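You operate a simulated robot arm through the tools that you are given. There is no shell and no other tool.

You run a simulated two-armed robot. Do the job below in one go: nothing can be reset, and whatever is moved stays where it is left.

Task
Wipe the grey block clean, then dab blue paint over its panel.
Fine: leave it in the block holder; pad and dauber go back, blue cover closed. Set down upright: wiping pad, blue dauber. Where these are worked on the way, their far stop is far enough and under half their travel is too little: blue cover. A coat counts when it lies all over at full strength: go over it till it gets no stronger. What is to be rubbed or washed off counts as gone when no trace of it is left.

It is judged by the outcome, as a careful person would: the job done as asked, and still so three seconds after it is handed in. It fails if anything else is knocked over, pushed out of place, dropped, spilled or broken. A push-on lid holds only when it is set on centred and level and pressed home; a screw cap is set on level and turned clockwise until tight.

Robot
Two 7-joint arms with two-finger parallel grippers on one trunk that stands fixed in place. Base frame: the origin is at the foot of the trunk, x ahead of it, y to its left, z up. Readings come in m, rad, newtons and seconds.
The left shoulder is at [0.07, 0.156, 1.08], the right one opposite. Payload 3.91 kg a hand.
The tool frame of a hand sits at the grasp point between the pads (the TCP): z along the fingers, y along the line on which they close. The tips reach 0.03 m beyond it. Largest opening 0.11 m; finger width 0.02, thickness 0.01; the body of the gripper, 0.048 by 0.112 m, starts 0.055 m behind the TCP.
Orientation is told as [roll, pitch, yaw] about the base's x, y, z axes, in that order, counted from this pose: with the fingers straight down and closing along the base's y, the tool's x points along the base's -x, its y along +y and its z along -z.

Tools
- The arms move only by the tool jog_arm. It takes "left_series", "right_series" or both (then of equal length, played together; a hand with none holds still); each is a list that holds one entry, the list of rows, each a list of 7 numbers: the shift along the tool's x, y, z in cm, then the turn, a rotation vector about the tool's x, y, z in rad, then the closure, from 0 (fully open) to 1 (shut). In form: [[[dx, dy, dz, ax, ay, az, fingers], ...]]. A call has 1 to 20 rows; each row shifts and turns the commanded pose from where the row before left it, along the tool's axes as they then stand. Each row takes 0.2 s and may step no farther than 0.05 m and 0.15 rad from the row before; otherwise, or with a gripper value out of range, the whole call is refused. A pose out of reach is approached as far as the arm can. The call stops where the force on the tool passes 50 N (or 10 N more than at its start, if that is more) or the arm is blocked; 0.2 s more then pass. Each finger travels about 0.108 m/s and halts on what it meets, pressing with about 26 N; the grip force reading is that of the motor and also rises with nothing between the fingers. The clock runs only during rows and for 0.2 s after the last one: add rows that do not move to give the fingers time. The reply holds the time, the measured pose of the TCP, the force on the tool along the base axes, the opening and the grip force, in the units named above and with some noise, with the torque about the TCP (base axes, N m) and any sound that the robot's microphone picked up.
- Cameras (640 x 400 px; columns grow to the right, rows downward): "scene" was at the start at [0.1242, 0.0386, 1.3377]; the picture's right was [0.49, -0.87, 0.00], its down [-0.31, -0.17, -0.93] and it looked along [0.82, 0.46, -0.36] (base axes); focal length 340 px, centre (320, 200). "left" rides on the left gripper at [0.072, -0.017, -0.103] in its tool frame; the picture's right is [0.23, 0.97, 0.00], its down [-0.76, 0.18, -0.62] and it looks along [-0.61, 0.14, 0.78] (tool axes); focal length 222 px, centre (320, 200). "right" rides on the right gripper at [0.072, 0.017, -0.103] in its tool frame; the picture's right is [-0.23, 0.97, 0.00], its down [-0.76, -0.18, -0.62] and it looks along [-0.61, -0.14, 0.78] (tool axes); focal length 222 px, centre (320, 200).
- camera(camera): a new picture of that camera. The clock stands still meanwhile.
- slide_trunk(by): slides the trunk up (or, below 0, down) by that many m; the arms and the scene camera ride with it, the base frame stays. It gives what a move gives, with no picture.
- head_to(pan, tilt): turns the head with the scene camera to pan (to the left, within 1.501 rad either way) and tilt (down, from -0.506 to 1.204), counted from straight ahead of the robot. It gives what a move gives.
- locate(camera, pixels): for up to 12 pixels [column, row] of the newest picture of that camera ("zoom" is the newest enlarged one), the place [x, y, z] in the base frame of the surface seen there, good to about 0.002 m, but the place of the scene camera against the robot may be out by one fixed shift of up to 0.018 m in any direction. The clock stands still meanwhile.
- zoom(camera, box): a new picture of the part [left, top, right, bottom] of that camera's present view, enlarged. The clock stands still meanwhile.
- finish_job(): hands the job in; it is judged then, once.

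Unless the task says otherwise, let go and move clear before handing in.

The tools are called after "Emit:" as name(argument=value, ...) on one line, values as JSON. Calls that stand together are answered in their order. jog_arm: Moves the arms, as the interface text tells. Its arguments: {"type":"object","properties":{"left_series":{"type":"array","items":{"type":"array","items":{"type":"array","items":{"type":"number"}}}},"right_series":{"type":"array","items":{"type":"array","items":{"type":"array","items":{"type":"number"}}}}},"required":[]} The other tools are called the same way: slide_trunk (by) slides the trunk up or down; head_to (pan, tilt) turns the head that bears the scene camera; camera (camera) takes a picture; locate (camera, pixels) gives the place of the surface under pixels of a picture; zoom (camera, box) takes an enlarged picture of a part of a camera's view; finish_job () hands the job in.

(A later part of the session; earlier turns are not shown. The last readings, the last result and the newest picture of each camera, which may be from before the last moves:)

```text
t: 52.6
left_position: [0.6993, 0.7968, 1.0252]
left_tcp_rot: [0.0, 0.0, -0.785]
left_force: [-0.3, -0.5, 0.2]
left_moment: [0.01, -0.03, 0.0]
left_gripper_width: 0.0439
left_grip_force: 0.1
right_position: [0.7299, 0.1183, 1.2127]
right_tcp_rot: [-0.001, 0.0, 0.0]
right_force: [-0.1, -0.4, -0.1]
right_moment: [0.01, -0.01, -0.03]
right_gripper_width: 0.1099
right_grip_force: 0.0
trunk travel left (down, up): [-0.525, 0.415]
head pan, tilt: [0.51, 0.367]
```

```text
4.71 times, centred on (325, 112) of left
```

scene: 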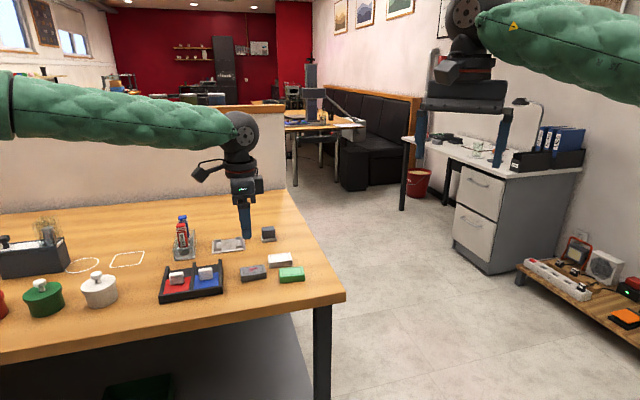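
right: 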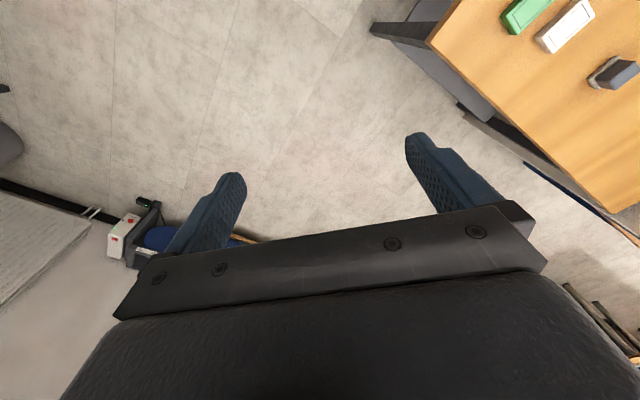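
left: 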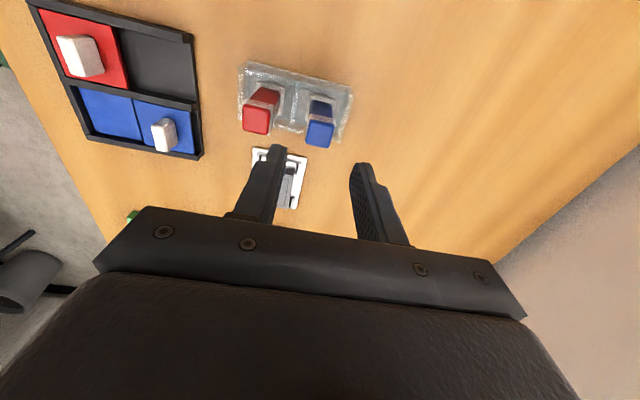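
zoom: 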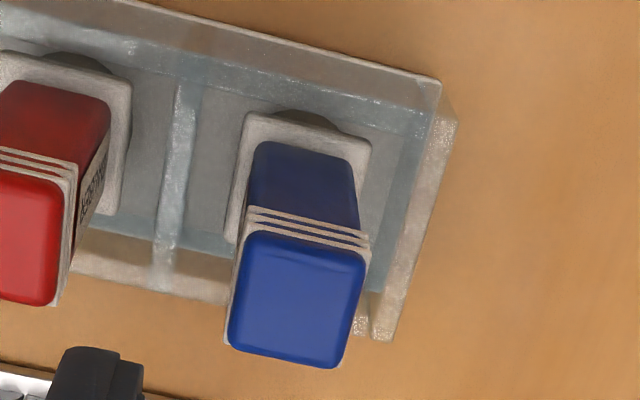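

Emit:
locate(camera="zoom", pixels=[[250, 238], [358, 260], [338, 360], [235, 340], [297, 300], [250, 120], [365, 148], [235, 200], [310, 118], [180, 120], [410, 130], [258, 150]])

```text
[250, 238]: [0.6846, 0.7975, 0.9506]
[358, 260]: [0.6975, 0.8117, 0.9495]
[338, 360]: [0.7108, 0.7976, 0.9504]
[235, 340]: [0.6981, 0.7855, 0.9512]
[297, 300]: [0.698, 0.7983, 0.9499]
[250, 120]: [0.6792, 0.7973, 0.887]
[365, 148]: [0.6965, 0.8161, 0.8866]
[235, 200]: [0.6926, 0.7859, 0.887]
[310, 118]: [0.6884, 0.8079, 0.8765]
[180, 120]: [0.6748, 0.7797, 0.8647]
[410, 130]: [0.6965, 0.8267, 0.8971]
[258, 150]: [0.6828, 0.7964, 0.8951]
```

Blue dauber centre refined to (0.698, 0.798). Shift a little and descend, checking before closing.

Emit:
jog_arm(left_series=[[[0.1, 0.15, 0, 0, 0, 0, 0.6], [0, 0, 4, 0, 0, 0, 0.6], [0, 0, 3, 0, 0, 0, 0.6], [0, 0, 2.5, 0, 0, 0, 0.6], [0, 0, 0, 0, 0, 0, 0.6]]])

Emit:
zoom(camera="left", box=[240, 80, 400, 240])

Emit:
zoom(camera="scene", box=[150, 180, 230, 260])

```text
t: 53.8
left_position: [0.6969, 0.8003, 0.9301]
left_tcp_rot: [0.0, 0.0, -0.786]
left_force: [1.2, -0.3, -0.1]
left_moment: [0.01, -0.01, 0.03]
left_gripper_width: 0.044
left_grip_force: 0.0
right_position: [0.7296, 0.1187, 1.2118]
right_tcp_rot: [0.0, 0.0, 0.0]
right_force: [-0.1, -0.6, -0.3]
right_moment: [-0.03, 0.01, 0.03]
right_gripper_width: 0.11
right_grip_force: 0.0
trunk travel left (down, up): [-0.525, 0.415]
head pan, tilt: [0.51, 0.367]
```

```text
2.50 times, centred on (320, 160) of left
```

zoom: 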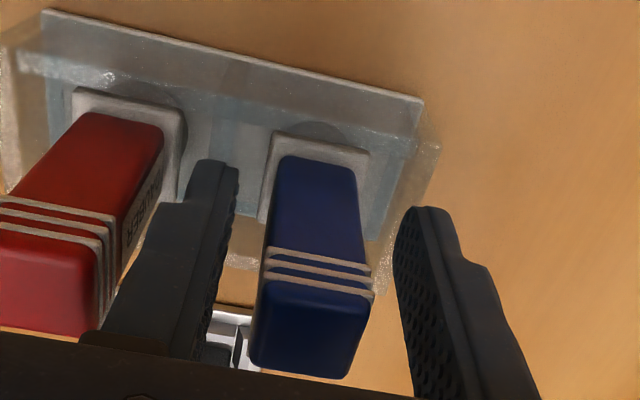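

```text
5.00 times, centred on (190, 220) of scene
```

zoom: 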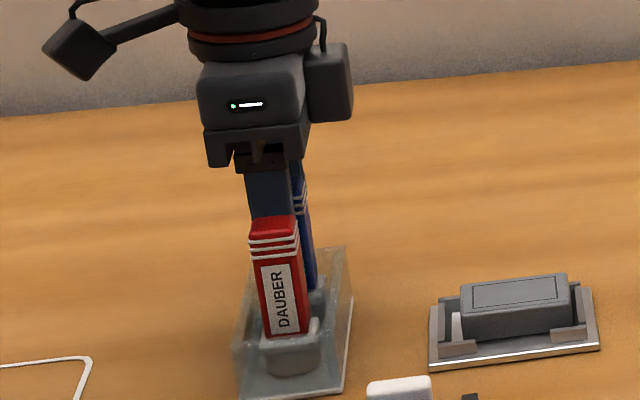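

Fingers straddle the blue dauber with clearance from the red. Close and lift gently.

Emit:
jog_arm(left_series=[[[0, 0, 0, 0, 0, 0, 0.75], [0, 0, 0, 0, 0, 0, 0.9], [0, 0, 0, 0, 0, 0, 0.95], [0, 0, 0, 0, 0, 0, 0.95]]])

Emit:
zoom(camera="left", box=[240, 80, 400, 240])

```text
t: 54.8
left_position: [0.6977, 0.8009, 0.9291]
left_tcp_rot: [0.0, 0.0, -0.785]
left_force: [0.5, 0.0, 0.2]
left_moment: [-0.01, 0.01, 0.0]
left_gripper_width: 0.0211
left_grip_force: 25.8
right_position: [0.7307, 0.1186, 1.2127]
right_tcp_rot: [-0.001, 0.0, -0.001]
right_force: [-0.6, -0.9, -0.6]
right_moment: [0.01, 0.03, 0.0]
right_gripper_width: 0.1098
right_grip_force: 0.1
trunk travel left (down, up): [-0.525, 0.415]
head pan, tilt: [0.51, 0.367]
```

```text
2.50 times, centred on (320, 160) of left
```

zoom: 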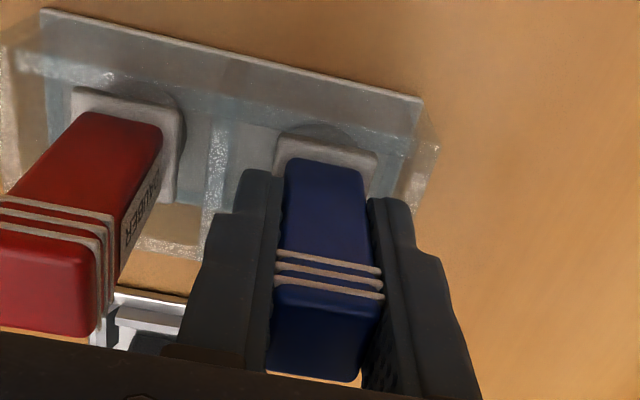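

Gripped (0.0211). Lift straight up.

Emit:
jog_arm(left_series=[[[0, 0, -1.5, 0, 0, 0, 0.95], [0, 0, -3, 0, 0, 0, 0.95], [0, 0, -3.5, 0, 0, 0, 0.95], [0, 0, 0, 0, 0, 0, 0.95]]])

Emit:
zoom(camera="scene", box=[150, 170, 230, 260])

Emit:
zoom(camera="left", box=[240, 60, 400, 240])

```text
t: 55.8
left_position: [0.6963, 0.8018, 1.0106]
left_tcp_rot: [-0.003, 0.0, -0.787]
left_force: [-0.1, -0.3, -0.1]
left_moment: [0.02, 0.0, -0.01]
left_gripper_width: 0.0212
left_grip_force: 26.2
right_position: [0.7307, 0.1188, 1.212]
right_tcp_rot: [0.0, 0.001, 0.0]
right_force: [-0.1, -0.1, -0.4]
right_moment: [0.01, -0.01, 0.01]
right_gripper_width: 0.1098
right_grip_force: 0.0
trunk travel left (down, up): [-0.525, 0.415]
head pan, tilt: [0.51, 0.367]
```

```text
4.44 times, centred on (190, 215) of scene
```

zoom: 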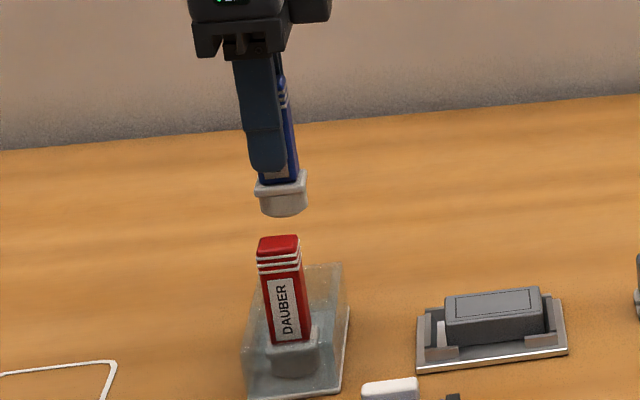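

```text
2.22 times, centred on (320, 150) of left
```

zoom: 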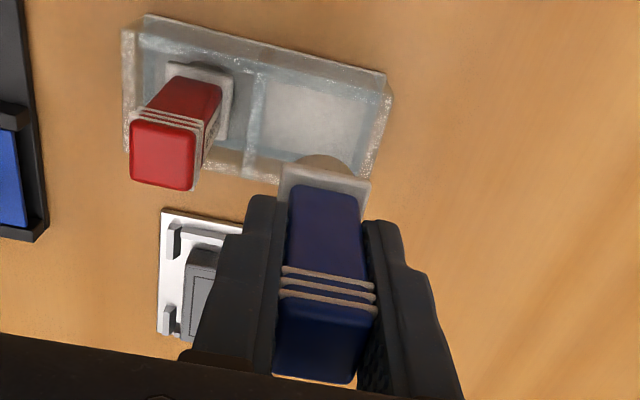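

The dauber has a square collar and a round sponge underneath. Rise to clear the red dauber, move over the blue paint pad, and lower to just above it.

Emit:
jog_arm(left_series=[[[0, 0, -4.5, 0, 0, 0, 0.95], [-1.234, -4.526, 0, 0, 0, 0, 0.95], [-1.234, -4.526, 0, 0, 0, 0, 0.95], [-1.234, -4.526, 0, 0, 0, 0, 0.95], [-1.234, -4.526, 0, 0, 0, 0, 0.95], [-1.234, -4.526, 0, 0, 0, 0, 0.95], [0, 0, 4, 0, 0, 0, 0.95], [0, 0, 4, 0, 0, 0, 0.95], [0, 0, 2, 0, 0, 0, 0.95], [0, 0, 0, 0, 0, 0, 0.95]]])

Emit:
zoom(camera="scene", box=[150, 220, 235, 310])

Emit:
zoom(camera="left", box=[240, 40, 400, 220])

```text
t: 58.0
left_position: [0.58, 0.5952, 0.9555]
left_tcp_rot: [-0.001, 0.001, -0.786]
left_force: [0.2, 0.6, 0.6]
left_moment: [-0.02, -0.01, 0.01]
left_gripper_width: 0.0212
left_grip_force: 25.6
right_position: [0.7294, 0.1179, 1.2121]
right_tcp_rot: [0.0, -0.001, 0.001]
right_force: [-0.2, -0.2, -0.6]
right_moment: [-0.02, 0.0, 0.0]
right_gripper_width: 0.11
right_grip_force: 0.1
trunk travel left (down, up): [-0.525, 0.415]
head pan, tilt: [0.51, 0.367]
```

```text
4.44 times, centred on (192, 265) of scene
```

zoom: 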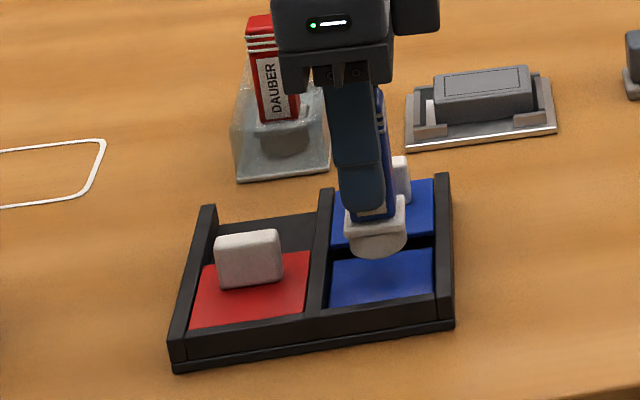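

```text
2.22 times, centred on (320, 130) of left
```

zoom: 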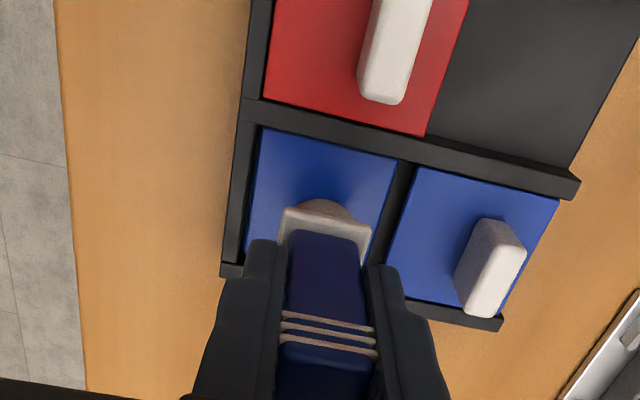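

Dauber is centred over the paint pad. Lower in small steps to contact.

Emit:
jog_arm(left_series=[[[0, 0, 1.2, 0, 0, 0, 0.95], [0, 0, 0.15, 0, 0, 0, 0.95], [0, 0, 0.15, 0, 0, 0, 0.95], [0, 0, 0, 0, 0, 0, 0.95]]])

```text
t: 59.0
left_position: [0.5805, 0.5944, 0.9406]
left_tcp_rot: [0.0, -0.002, -0.784]
left_force: [-1.1, 0.8, -0.7]
left_moment: [0.03, 0.02, -0.01]
left_gripper_width: 0.0214
left_grip_force: 26.5
right_position: [0.7293, 0.1172, 1.2117]
right_tcp_rot: [0.0, 0.0, 0.0]
right_force: [-1.3, -0.9, 0.3]
right_moment: [-0.01, -0.02, -0.04]
right_gripper_width: 0.1102
right_grip_force: 0.0
trunk travel left (down, up): [-0.525, 0.415]
head pan, tilt: [0.51, 0.367]
```

Emit:
jog_arm(left_series=[[[0, 0, 0.1, 0, 0, 0, 0.95], [0, 0, 0.1, 0, 0, 0, 0.95], [0, 0, 0, 0, 0, 0, 0.95]]])

```text
t: 59.8
left_position: [0.5811, 0.5951, 0.9396]
left_tcp_rot: [-0.001, 0.001, -0.785]
left_force: [-0.2, 0.1, 0.4]
left_moment: [0.03, 0.03, 0.0]
left_gripper_width: 0.0212
left_grip_force: 25.6
right_position: [0.7295, 0.1182, 1.2112]
right_tcp_rot: [-0.001, 0.001, 0.0]
right_force: [0.1, -0.2, 1.2]
right_moment: [0.03, -0.02, -0.01]
right_gripper_width: 0.1102
right_grip_force: 0.1
trunk travel left (down, up): [-0.525, 0.415]
head pan, tilt: [0.51, 0.367]
```

Emit:
jog_arm(left_series=[[[0, 0, 0.1, 0, 0, 0, 0.95], [0, 0, 0.1, 0, 0, 0, 0.95], [0, 0, 0, 0, 0, 0, 0.95]]])

Emit:
zoom(camera="scene", box=[170, 240, 230, 290])

```text
t: 60.6
left_position: [0.5805, 0.5948, 0.9378]
left_tcp_rot: [-0.001, 0.0, -0.786]
left_force: [1.3, -2.5, 7.2]
left_moment: [-0.08, -0.04, -0.03]
left_gripper_width: 0.0212
left_grip_force: 25.7
right_position: [0.7298, 0.1172, 1.2113]
right_tcp_rot: [0.002, 0.0, 0.002]
right_force: [-0.3, -0.2, 0.4]
right_moment: [0.03, -0.02, -0.01]
right_gripper_width: 0.1098
right_grip_force: 0.1
trunk travel left (down, up): [-0.525, 0.415]
head pan, tilt: [0.51, 0.367]
```

```text
8.00 times, centred on (200, 265) of scene
```

zoom: 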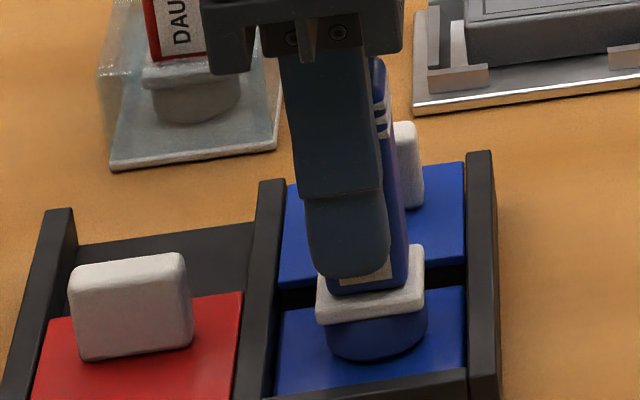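

The sponge has turned blue (7 N contact). Lift and move to a viewing spot beside the block.

Emit:
jog_arm(left_series=[[[0, 0, -3, 0, 0, 0, 0.95], [0, 0, -4, 0, 0, 0, 0.95], [-2.086, 3.814, 0, 0, 0, 0, 0.95], [-2.086, 3.814, 0, 0, 0, 0, 0.95], [-2.086, 3.814, 0, 0, 0, 0, 0.95], [-2.086, 3.814, 0, 0, 0, 0, 0.95], [-2.086, 3.814, 0, 0, 0, 0, 0.95], [0, 0, 0, 0, 0, 0, 0.95]]])

Emit:
camera(camera="left")

Emit:
zoom(camera="left", box=[270, 0, 400, 180])

```text
t: 62.4
left_position: [0.7889, 0.6572, 1.0044]
left_tcp_rot: [0.0, -0.004, -0.786]
left_force: [0.2, 0.1, -0.1]
left_moment: [0.0, 0.01, -0.01]
left_gripper_width: 0.0212
left_grip_force: 25.9
right_position: [0.7299, 0.1174, 1.2115]
right_tcp_rot: [0.0, 0.0, 0.001]
right_force: [-0.4, -0.1, 0.3]
right_moment: [-0.03, -0.02, 0.01]
right_gripper_width: 0.11
right_grip_force: 0.1
trunk travel left (down, up): [-0.525, 0.415]
head pan, tilt: [0.51, 0.367]
```

```text
taken
```

left: 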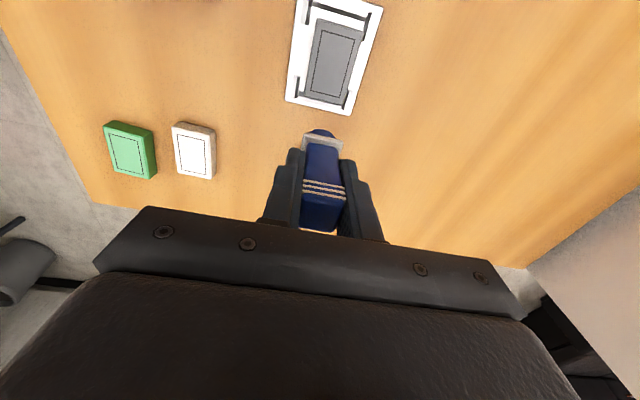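

```text
2.22 times, centred on (335, 90) of left
```

zoom: 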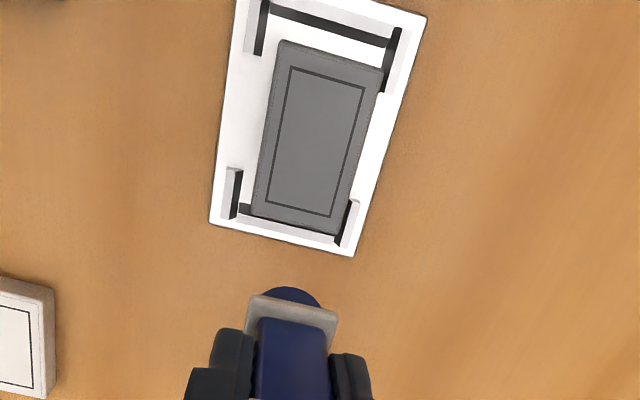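

Emit:
locate(camera="zoom", pixels=[[291, 67], [366, 87], [330, 216], [266, 201], [310, 140], [280, 45], [380, 70], [255, 215], [335, 232]])

```text
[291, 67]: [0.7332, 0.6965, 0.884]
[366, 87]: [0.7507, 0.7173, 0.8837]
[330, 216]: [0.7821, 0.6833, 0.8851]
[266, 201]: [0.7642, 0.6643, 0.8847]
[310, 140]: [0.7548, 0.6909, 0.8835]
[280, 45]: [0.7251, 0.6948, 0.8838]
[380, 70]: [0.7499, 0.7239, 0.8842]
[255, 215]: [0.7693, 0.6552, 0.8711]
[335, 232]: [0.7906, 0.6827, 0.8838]
```

Panel centre now (0.7576, 0.6904), z 0.884. Move over it and lower near contact.

Emit:
jog_arm(left_series=[[[2.4, 0.1, 0, 0, 0, 0, 0.95], [2.27, 0.1, 0, 0, 0, 0, 0.95], [0, 0, 3, 0, 0, 0, 0.95], [0, 0, 2, 0, 0, 0, 0.95], [0, 0, 0.6, 0, 0, 0, 0.95], [0, 0, 0, 0, 0, 0, 0.95]]])

Emit:
zoom(camera="scene", box=[200, 210, 260, 260])

Emit:
zoom(camera="left", box=[270, 60, 390, 220])

```text
t: 63.8
left_position: [0.7588, 0.6907, 0.9477]
left_tcp_rot: [0.0, 0.002, -0.784]
left_force: [-1.2, 0.1, -0.5]
left_moment: [-0.01, -0.01, 0.02]
left_gripper_width: 0.0211
left_grip_force: 26.1
right_position: [0.7296, 0.1194, 1.2115]
right_tcp_rot: [0.001, 0.0, -0.001]
right_force: [-0.7, -0.7, -0.3]
right_moment: [-0.01, -0.01, -0.03]
right_gripper_width: 0.1098
right_grip_force: 0.1
trunk travel left (down, up): [-0.525, 0.415]
head pan, tilt: [0.51, 0.367]
```

```text
8.00 times, centred on (230, 235) of scene
```

zoom: 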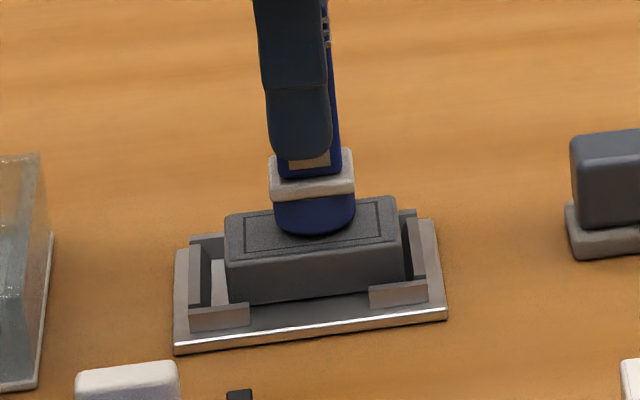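

```text
2.50 times, centred on (330, 140) of left
```

zoom: 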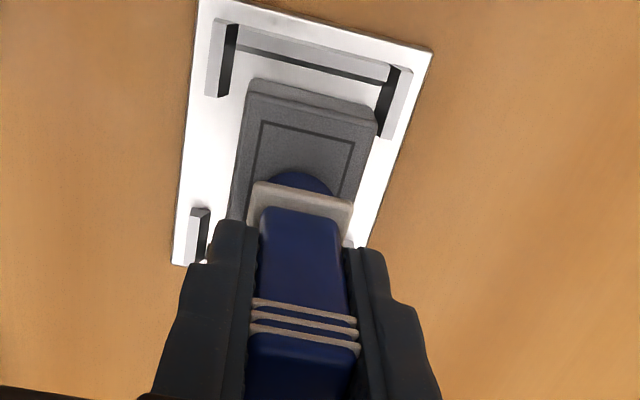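

Nearly in contact and centred. Press down in small steps.

Emit:
jog_arm(left_series=[[[0, 0, 0.2, 0, 0, 0, 0.95], [0, 0, 0.15, 0, 0, 0, 0.95], [0, 0, 0.1, 0, 0, 0, 0.95], [0, 0, 0, 0, 0, 0, 0.95]]])

```text
t: 64.8
left_position: [0.7576, 0.6893, 0.9471]
left_tcp_rot: [0.0, -0.001, -0.785]
left_force: [0.5, 1.9, 13.4]
left_moment: [0.12, 0.02, 0.02]
left_gripper_width: 0.0211
left_grip_force: 25.8
right_position: [0.7289, 0.1168, 1.2127]
right_tcp_rot: [0.0, 0.0, 0.001]
right_force: [-0.5, 0.1, -0.4]
right_moment: [0.03, 0.04, -0.01]
right_gripper_width: 0.1098
right_grip_force: 0.0
trunk travel left (down, up): [-0.525, 0.415]
head pan, tilt: [0.51, 0.367]
```

13 N contact made. Lift and shift aside to see the print.

Emit:
jog_arm(left_series=[[[0, 0, -2, 0, 0, 0, 0.95], [-2.3, 0, -2, 0, 0, 0, 0.95], [-2.4, 0, 0, 0, 0, 0, 0.95], [0, 0, 0, 0, 0, 0, 0.95]]])

Emit:
zoom(camera="left", box=[280, 0, 400, 160])

Emit:
zoom(camera="scene", box=[215, 225, 255, 255])

```text
t: 65.8
left_position: [0.7929, 0.6559, 0.9856]
left_tcp_rot: [0.0, -0.001, -0.785]
left_force: [0.0, 0.3, 0.1]
left_moment: [-0.03, -0.04, 0.03]
left_gripper_width: 0.0215
left_grip_force: 25.8
right_position: [0.7281, 0.1177, 1.2113]
right_tcp_rot: [0.0, 0.0, 0.0]
right_force: [0.5, 0.3, -0.8]
right_moment: [-0.03, 0.0, 0.01]
right_gripper_width: 0.1101
right_grip_force: 0.0
trunk travel left (down, up): [-0.525, 0.415]
head pan, tilt: [0.51, 0.367]
```

```text
2.50 times, centred on (340, 80) of left
```

zoom: 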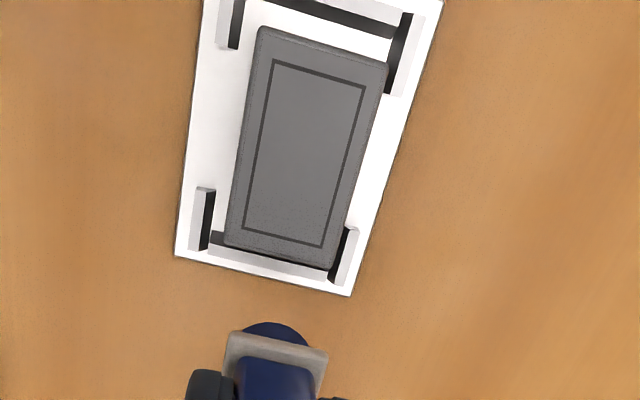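

```text
13.33 times, centred on (235, 240) of scene
```

zoom: 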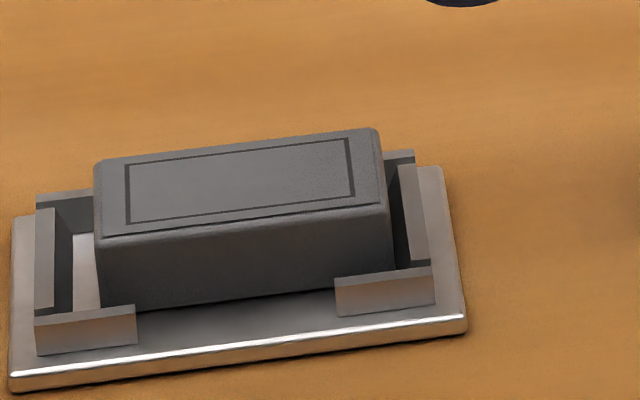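

No obvious print yet. Zoom closer for a tint.

Emit:
zoom(camera="left", box=[320, 15, 356, 65])

Emit:
zoom(camera="left", box=[300, 120, 360, 180])

```text
8.00 times, centred on (338, 40) of left
```

zoom: 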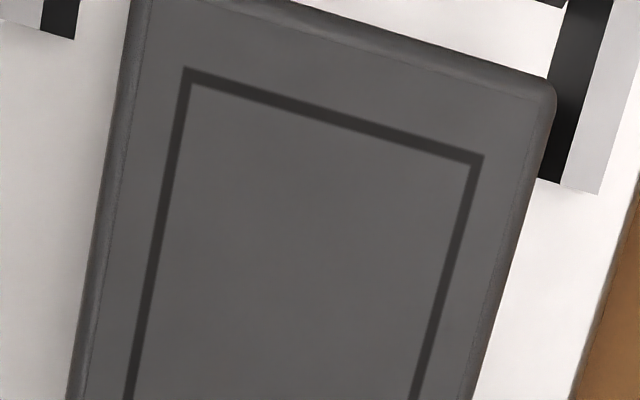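

```text
6.67 times, centred on (330, 150) of left
```

zoom: 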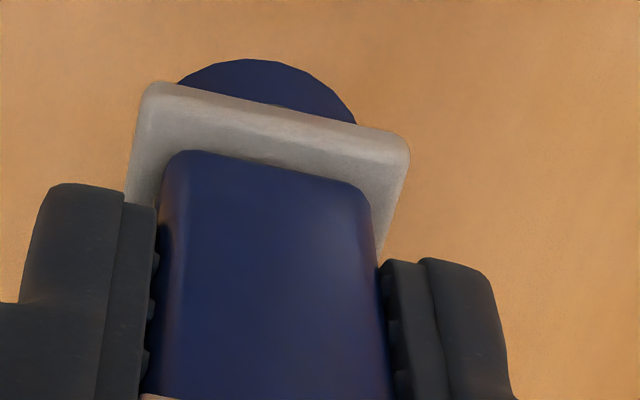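

No print from a pure press, so the paint probably transfers with rubbing motion. Go back, press, and make short strokes.

Emit:
jog_arm(left_series=[[[2.4, 0, 0, 0, 0, 0, 0.95], [2.3, 0, 2, 0, 0, 0, 0.95], [0, 0, 1.8, 0, 0, 0, 0.95], [0, 0, 0.2, 0, 0, 0, 0.95], [0.5, 0, 0, 0, 0, 0, 0.95], [0.5, 0, 0, 0, 0, 0, 0.95], [-0.5, 0, 0, 0, 0, 0, 0.95], [-0.5, 0, 0, 0, 0, 0, 0.95], [-0.5, 0, 0, 0, 0, 0, 0.95], [-0.5, 0, 0, 0, 0, 0, 0.95], [0.5, 0, 0, 0, 0, 0, 0.95], [0.5, 0, 0, 0, 0, 0, 0.95], [0, 0, -2, 0, 0, 0, 0.95], [-2.3, 0, -2, 0, 0, 0, 0.95], [-2.4, 0, 0, 0, 0, 0, 0.95], [0, 0, 0, 0, 0, 0, 0.95]]])

Emit:
zoom(camera="left", box=[280, 0, 400, 160])

Emit:
zoom(camera="scene", box=[215, 225, 255, 255])

```text
t: 69.2
left_position: [0.7936, 0.6554, 0.9846]
left_tcp_rot: [-0.001, 0.001, -0.788]
left_force: [-0.8, -0.4, -0.3]
left_moment: [0.01, 0.02, -0.01]
left_gripper_width: 0.021
left_grip_force: 25.9
right_position: [0.7295, 0.1176, 1.213]
right_tcp_rot: [0.0, 0.0, 0.0]
right_force: [0.0, 0.2, -0.1]
right_moment: [0.02, 0.0, 0.01]
right_gripper_width: 0.1101
right_grip_force: 0.0
trunk travel left (down, up): [-0.525, 0.415]
head pan, tilt: [0.51, 0.367]
```

```text
2.50 times, centred on (340, 80) of left
```

zoom: 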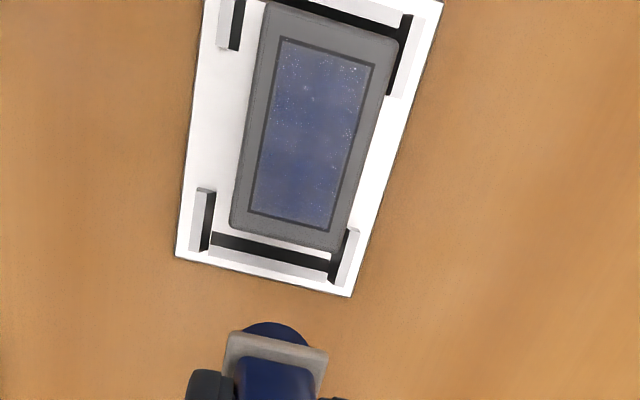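

```text
13.33 times, centred on (235, 240) of scene
```

zoom: 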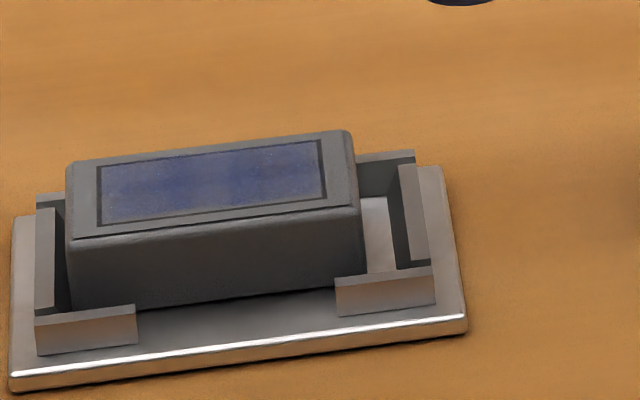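

Rubbing lays blue inside the panel, but patchy. Do fuller strokes at several lateral offsets.

Emit:
jog_arm(left_series=[[[2.4, 0, 0, 0, 0, 0, 0.95], [2.3, -0.5, 2, 0, 0, 0, 0.95], [0, 0, 1.8, 0, 0, 0, 0.95], [0, 0, 0.2, 0, 0, 0, 0.95], [-0.7, 0, 0, 0, 0, 0, 0.95], [-0.7, 0, 0, 0, 0, 0, 0.95], [0.85, 0, 0, 0, 0, 0, 0.95], [0.85, 0, 0, 0, 0, 0, 0.95], [0.85, 0, 0, 0, 0, 0, 0.95], [0.85, 0, 0, 0, 0, 0, 0.95], [-0.85, 0, 0, 0, 0, 0, 0.95], [-0.85, 0, 0, 0, 0, 0, 0.95], [-0.85, 0, 0, 0, 0, 0, 0.95], [-0.85, 0, 0, 0, 0, 0, 0.95], [0, 0.5, -0.4, 0, 0, 0, 0.95], [0, 0, 0.4, 0, 0, 0, 0.95], [0.85, 0, 0, 0, 0, 0, 0.95], [0.85, 0, 0, 0, 0, 0, 0.95], [0.85, 0, 0, 0, 0, 0, 0.95], [0.85, 0, 0, 0, 0, 0, 0.95]]])

Emit:
jog_arm(left_series=[[[-0.85, 0, 0, 0, 0, 0, 0.95], [-0.85, 0, 0, 0, 0, 0, 0.95], [-0.85, 0, 0, 0, 0, 0, 0.95], [-0.85, 0, 0, 0, 0, 0, 0.95], [0, 0.5, -0.4, 0, 0, 0, 0.95], [0, 0, 0.4, 0, 0, 0, 0.95], [0.85, 0, 0, 0, 0, 0, 0.95], [0.85, 0, 0, 0, 0, 0, 0.95], [0.85, 0, 0, 0, 0, 0, 0.95], [0.85, 0, 0, 0, 0, 0, 0.95], [-0.85, 0, 0, 0, 0, 0, 0.95], [-0.85, 0, 0, 0, 0, 0, 0.95], [-0.85, 0, 0, 0, 0, 0, 0.95], [-0.85, 0, 0, 0, 0, 0, 0.95], [0, -0.5, -2, 0, 0, 0, 0.95], [-0.9, 0, -2, 0, 0, 0, 0.95], [-2.4, 0, 0, 0, 0, 0, 0.95], [0, 0, 0, 0, 0, 0, 0.95]]])

Emit:
zoom(camera="left", box=[280, 0, 400, 160])

Emit:
zoom(camera="scene", box=[215, 225, 255, 255])

```text
t: 73.4
left_position: [0.743, 0.703, 0.9464]
left_tcp_rot: [0.0, 0.0, -0.785]
left_force: [1.7, -2.5, 12.2]
left_moment: [-0.14, -0.14, -0.03]
left_gripper_width: 0.0214
left_grip_force: 26.3
right_position: [0.729, 0.1165, 1.2131]
right_tcp_rot: [0.001, 0.0, 0.001]
right_force: [0.9, 1.2, 0.3]
right_moment: [-0.01, -0.02, 0.04]
right_gripper_width: 0.1101
right_grip_force: 0.0
trunk travel left (down, up): [-0.525, 0.415]
head pan, tilt: [0.51, 0.367]
```

```text
t: 77.2
left_position: [0.7901, 0.6563, 0.9857]
left_tcp_rot: [0.002, -0.002, -0.785]
left_force: [1.1, -0.4, -0.3]
left_moment: [-0.01, -0.01, 0.0]
left_gripper_width: 0.0214
left_grip_force: 26.2
right_position: [0.7293, 0.1184, 1.2132]
right_tcp_rot: [-0.002, -0.001, 0.0]
right_force: [0.1, 0.6, -0.3]
right_moment: [0.01, -0.02, 0.03]
right_gripper_width: 0.11
right_grip_force: 0.0
trunk travel left (down, up): [-0.525, 0.415]
head pan, tilt: [0.51, 0.367]
```

```text
2.50 times, centred on (340, 80) of left
```

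zoom: 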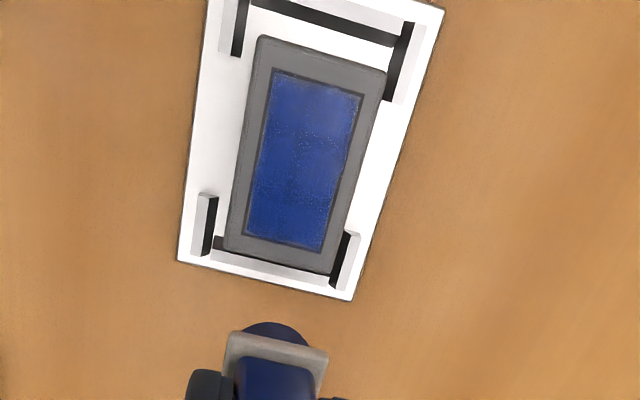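

```text
13.33 times, centred on (235, 240) of scene
```

zoom: 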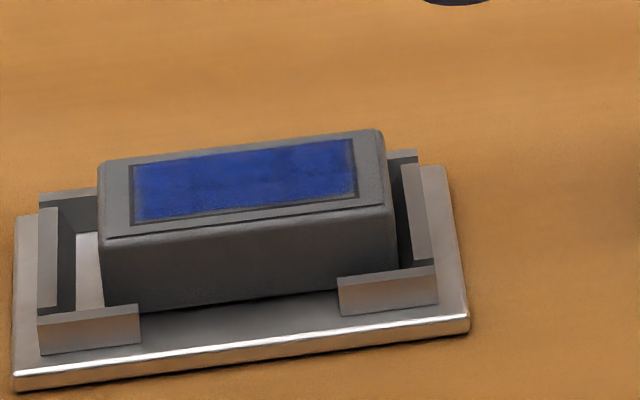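

Much stronger; edges and some patches look thinner. Zoom for details.

Emit:
zoom(camera="left", box=[320, 15, 376, 75])

Emit:
zoom(camera="left", box=[315, 45, 371, 105])

```text
6.67 times, centred on (348, 45) of left
```

zoom: 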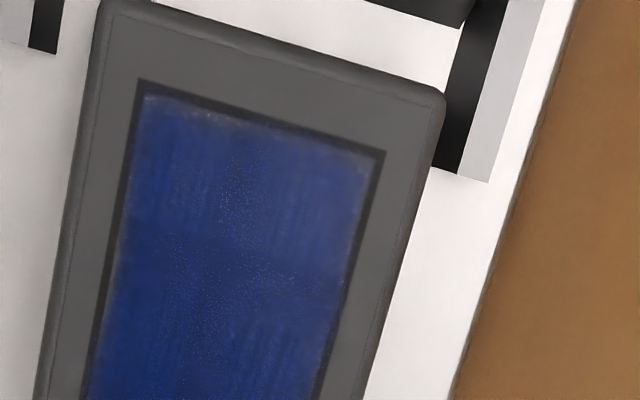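

```text
6.67 times, centred on (343, 75) of left
```

zoom: 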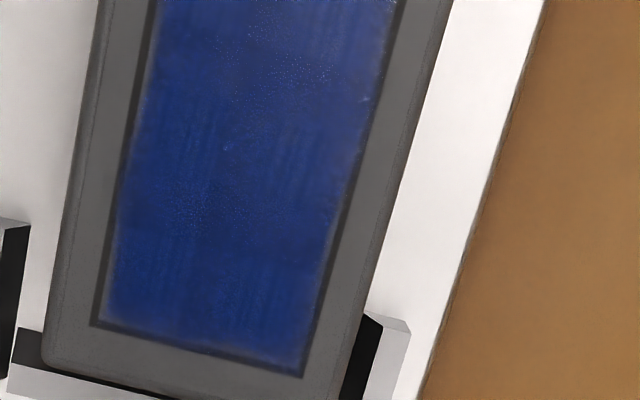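

Edges, particularly the top corners and left side, remain thin. Locate the panel corners, then recharge the sponge.

Emit:
locate(camera="zoom", pixels=[[93, 322], [303, 376], [150, 10], [398, 10], [240, 160]])

Emit:
zoom(camera="left", box=[280, 0, 400, 160])

Emit:
locate(camera="zoom", pixels=[[273, 70], [363, 97], [321, 250], [245, 233], [300, 160], [210, 0], [178, 260], [351, 299], [443, 8]])

```text
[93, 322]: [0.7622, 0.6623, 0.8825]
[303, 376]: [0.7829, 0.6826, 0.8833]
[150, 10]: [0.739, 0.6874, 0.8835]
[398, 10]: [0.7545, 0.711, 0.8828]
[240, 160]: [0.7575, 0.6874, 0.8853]
```

```text
2.50 times, centred on (340, 80) of left
```

zoom: 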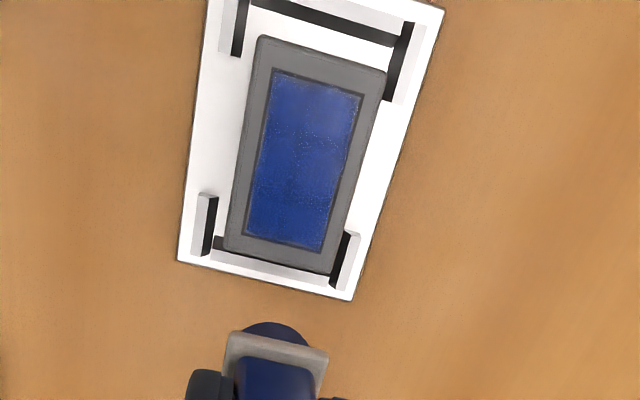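

```text
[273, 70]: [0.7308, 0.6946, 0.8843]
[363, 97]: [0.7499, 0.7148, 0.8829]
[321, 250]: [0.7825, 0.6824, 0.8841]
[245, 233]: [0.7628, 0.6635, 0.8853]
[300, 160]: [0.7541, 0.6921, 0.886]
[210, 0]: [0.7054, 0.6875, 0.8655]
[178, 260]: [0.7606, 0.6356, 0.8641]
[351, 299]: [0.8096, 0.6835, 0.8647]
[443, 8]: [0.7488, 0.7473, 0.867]
```

Panel centre now (0.7565, 0.6888). Return to the paint pad and recharge the sponge.

Emit:
jog_arm(left_series=[[[0, 0, -2, 0, 0, 0, 0.95], [2.09, -3.852, 0, 0, 0, 0, 0.95], [2.09, -3.852, 0, 0, 0, 0, 0.95], [2.09, -3.852, 0, 0, 0, 0, 0.95], [2.09, -3.852, 0, 0, 0, 0, 0.95], [2.09, -3.852, 0, 0, 0, 0, 0.95], [0, 0, 3, 0, 0, 0, 0.95], [0, 0, 3, 0, 0, 0, 0.95], [0, 0, 0.7, 0, 0, 0, 0.95], [0, 0, 0.25, 0, 0, 0, 0.95], [0, 0, 0, 0, 0, 0, 0.95]]])

Emit:
zoom(camera="scene", box=[160, 230, 240, 300])

```text
t: 79.6
left_position: [0.5812, 0.5929, 0.9385]
left_tcp_rot: [0.0, -0.001, -0.786]
left_force: [0.3, -0.1, 7.1]
left_moment: [-0.06, 0.01, 0.0]
left_gripper_width: 0.0212
left_grip_force: 26.0
right_position: [0.7297, 0.1183, 1.2126]
right_tcp_rot: [0.001, 0.002, 0.0]
right_force: [0.1, -0.5, 0.7]
right_moment: [0.0, 0.0, 0.02]
right_gripper_width: 0.1098
right_grip_force: 0.0
trunk travel left (down, up): [-0.525, 0.415]
head pan, tilt: [0.51, 0.367]
```

```text
5.71 times, centred on (200, 265) of scene
```

zoom: 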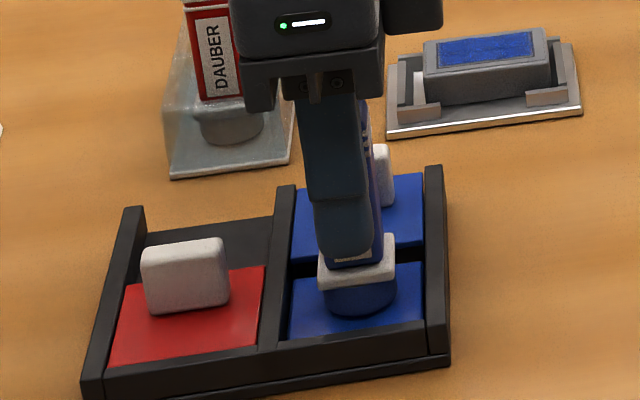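

Rub gently on the paint pad, then return to the panel and stroke along the -u edge.

Emit:
jog_arm(left_series=[[[0.3, 0, 0, 0, 0, 0, 0.95], [-0.6, 0, 0, 0, 0, 0, 0.95], [0.3, 0, 0, 0, 0, 0, 0.95], [0, 0, -3, 0, 0, 0, 0.95], [0, 0, -4, 0, 0, 0, 0.95], [-1.452, 3.692, 0, 0, 0, 0, 0.95], [-1.452, 3.692, 0, 0, 0, 0, 0.95], [-1.452, 3.692, 0, 0, 0, 0, 0.95], [-1.452, 3.692, 0, 0, 0, 0, 0.95], [-1.452, 3.692, 0, 0, 0, 0, 0.95], [0, 0, 3, 0, 0, 0, 0.95], [0, 0, 2.7, 0, 0, 0, 0.95], [0, 0, 0.35, 0, 0, 0, 0.95], [0.9, 0, 0, 0, 0, 0, 0.95], [0.9, 0, 0, 0, 0, 0, 0.95], [0.9, 0, 0, 0, 0, 0, 0.95], [0.9, 0, 0, 0, 0, 0, 0.95], [0, 0, 0, 0, 0, 0, 0.95]]])

Emit:
zoom(camera="scene", box=[200, 210, 260, 260])

```text
t: 83.4
left_position: [0.7368, 0.6984, 0.9469]
left_tcp_rot: [0.001, 0.0, -0.785]
left_force: [3.1, -1.4, 6.7]
left_moment: [-0.09, -0.19, 0.0]
left_gripper_width: 0.0212
left_grip_force: 26.2
right_position: [0.7295, 0.1161, 1.2129]
right_tcp_rot: [-0.001, 0.0, -0.001]
right_force: [-0.4, 0.2, 0.7]
right_moment: [0.01, 0.0, -0.03]
right_gripper_width: 0.1098
right_grip_force: 0.0
trunk travel left (down, up): [-0.525, 0.415]
head pan, tilt: [0.51, 0.367]
```

```text
8.00 times, centred on (230, 235) of scene
```

zoom: 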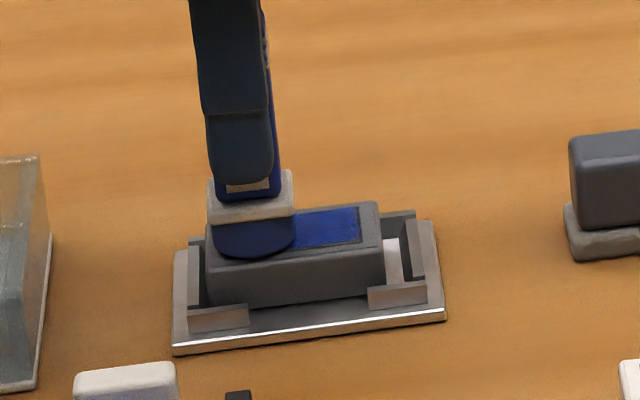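

Stroking properly. Continue with the back stroke, then the centre and +u lanes.

Emit:
jog_arm(left_series=[[[-0.9, 0, 0, 0, 0, 0, 0.95], [-0.9, 0, 0, 0, 0, 0, 0.95], [-0.9, 0, 0, 0, 0, 0, 0.95], [-0.9, 0, 0, 0, 0, 0, 0.95], [0, 0.6, -0.4, 0, 0, 0, 0.95], [0, 0, 0.4, 0, 0, 0, 0.95], [0.9, 0, 0, 0, 0, 0, 0.95], [0.9, 0, 0, 0, 0, 0, 0.95], [0.9, 0, 0, 0, 0, 0, 0.95], [0.9, 0, 0, 0, 0, 0, 0.95], [-0.9, 0, 0, 0, 0, 0, 0.95], [-0.9, 0, 0, 0, 0, 0, 0.95], [-0.9, 0, 0, 0, 0, 0, 0.95], [-0.9, 0, 0, 0, 0, 0, 0.95], [0, 0.6, -0.4, 0, 0, 0, 0.95], [0, 0, 0.4, 0, 0, 0, 0.95], [0.9, 0, 0, 0, 0, 0, 0.95], [0.9, 0, 0, 0, 0, 0, 0.95], [0.9, 0, 0, 0, 0, 0, 0.95], [0.9, 0, 0, 0, 0, 0, 0.95]]])

Emit:
jog_arm(left_series=[[[-0.9, 0, 0, 0, 0, 0, 0.95], [-0.9, 0, 0, 0, 0, 0, 0.95], [-0.9, 0, 0, 0, 0, 0, 0.95], [-0.9, 0, 0, 0, 0, 0, 0.95], [0, -0.6, -2, 0, 0, 0, 0.95], [-0.9, 0, -2, 0, 0, 0, 0.95], [-2.3, 0, 0, 0, 0, 0, 0.95], [0, 0, 0, 0, 0, 0, 0.95]]])

Emit:
zoom(camera="left", box=[300, 0, 400, 120])

Emit:
zoom(camera="scene", box=[215, 225, 255, 255])

```text
t: 87.6
left_position: [0.7467, 0.7081, 0.9456]
left_tcp_rot: [0.002, 0.001, -0.786]
left_force: [0.8, -0.8, 5.5]
left_moment: [-0.02, -0.06, -0.02]
left_gripper_width: 0.0213
left_grip_force: 26.3
right_position: [0.7289, 0.1171, 1.2125]
right_tcp_rot: [-0.002, -0.001, 0.0]
right_force: [-0.9, -0.9, -0.6]
right_moment: [0.0, 0.03, -0.01]
right_gripper_width: 0.11
right_grip_force: 0.2
trunk travel left (down, up): [-0.525, 0.415]
head pan, tilt: [0.51, 0.367]
```

```text
t: 89.4
left_position: [0.7884, 0.6566, 0.9859]
left_tcp_rot: [-0.002, 0.0, -0.786]
left_force: [-0.9, 0.3, 1.2]
left_moment: [-0.01, -0.01, -0.01]
left_gripper_width: 0.0212
left_grip_force: 26.4
right_position: [0.7299, 0.1187, 1.2124]
right_tcp_rot: [0.0, -0.001, 0.001]
right_force: [-0.6, -0.3, 0.1]
right_moment: [-0.04, -0.02, 0.0]
right_gripper_width: 0.1102
right_grip_force: 0.1
trunk travel left (down, up): [-0.525, 0.415]
head pan, tilt: [0.51, 0.367]
```

```text
3.33 times, centred on (350, 60) of left
```

zoom: 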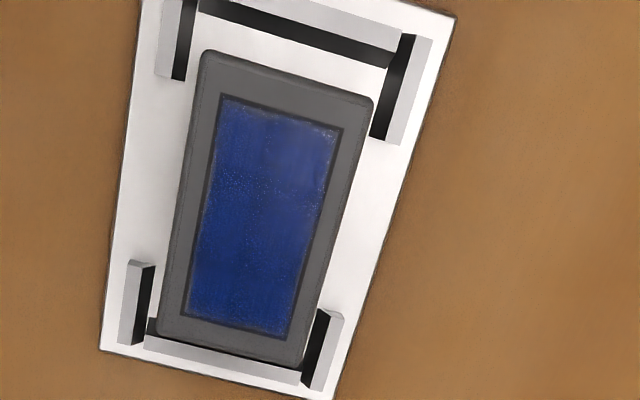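

```text
13.33 times, centred on (235, 240) of scene
```

zoom: 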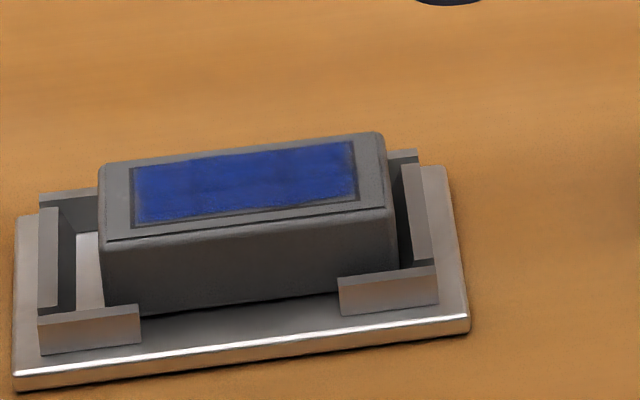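

Zoom in on the panel halves to see the remaining thin regions.

Emit:
zoom(camera="left", box=[350, 20, 410, 70])

Emit:
zoom(camera="left", box=[325, 20, 375, 65])

Emit:
zoom(camera="left", box=[320, 60, 370, 105])

```text
8.00 times, centred on (380, 45) of left
```

zoom: 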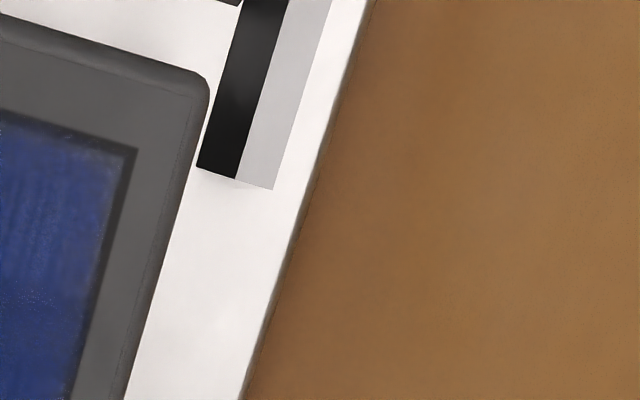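

```text
8.89 times, centred on (350, 42) of left
```

zoom: 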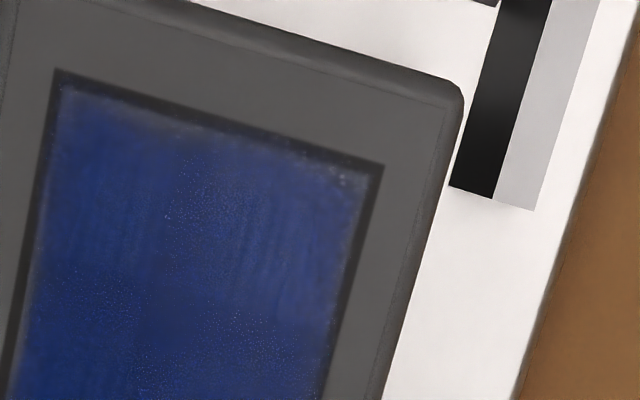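

```text
8.89 times, centred on (345, 82) of left
```

zoom: 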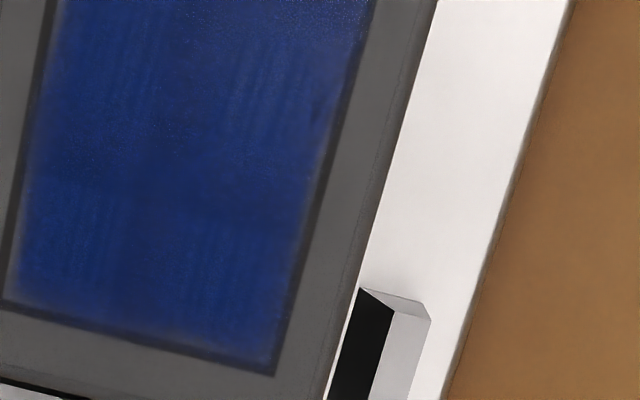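

Thin spots remain along the +v edge and its right corner, and faintly along the borders. Locate the panel again for the next round.

Emit:
zoom(camera="left", box=[300, 0, 400, 120])

Emit:
locate(camera="zoom", pixels=[[221, 96], [342, 127], [285, 338], [181, 314], [262, 215], [207, 55], [368, 98], [100, 350], [335, 398]])

```text
3.33 times, centred on (350, 60) of left
```

zoom: 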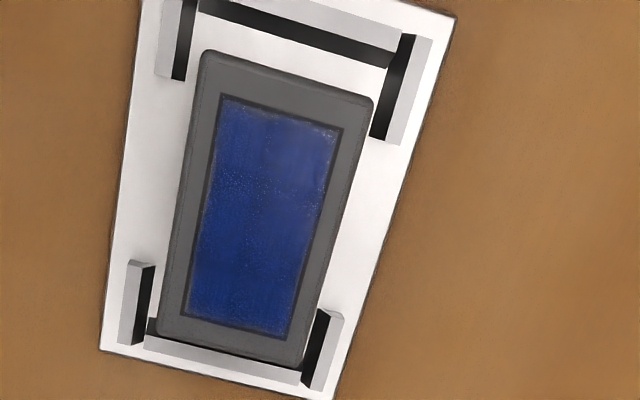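

```text
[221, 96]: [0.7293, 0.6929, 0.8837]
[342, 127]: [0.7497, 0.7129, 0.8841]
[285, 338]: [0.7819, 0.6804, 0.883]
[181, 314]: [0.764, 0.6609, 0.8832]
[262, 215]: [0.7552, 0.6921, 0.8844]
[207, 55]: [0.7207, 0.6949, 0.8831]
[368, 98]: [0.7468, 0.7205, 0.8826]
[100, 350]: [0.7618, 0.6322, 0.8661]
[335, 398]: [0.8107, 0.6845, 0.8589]
```

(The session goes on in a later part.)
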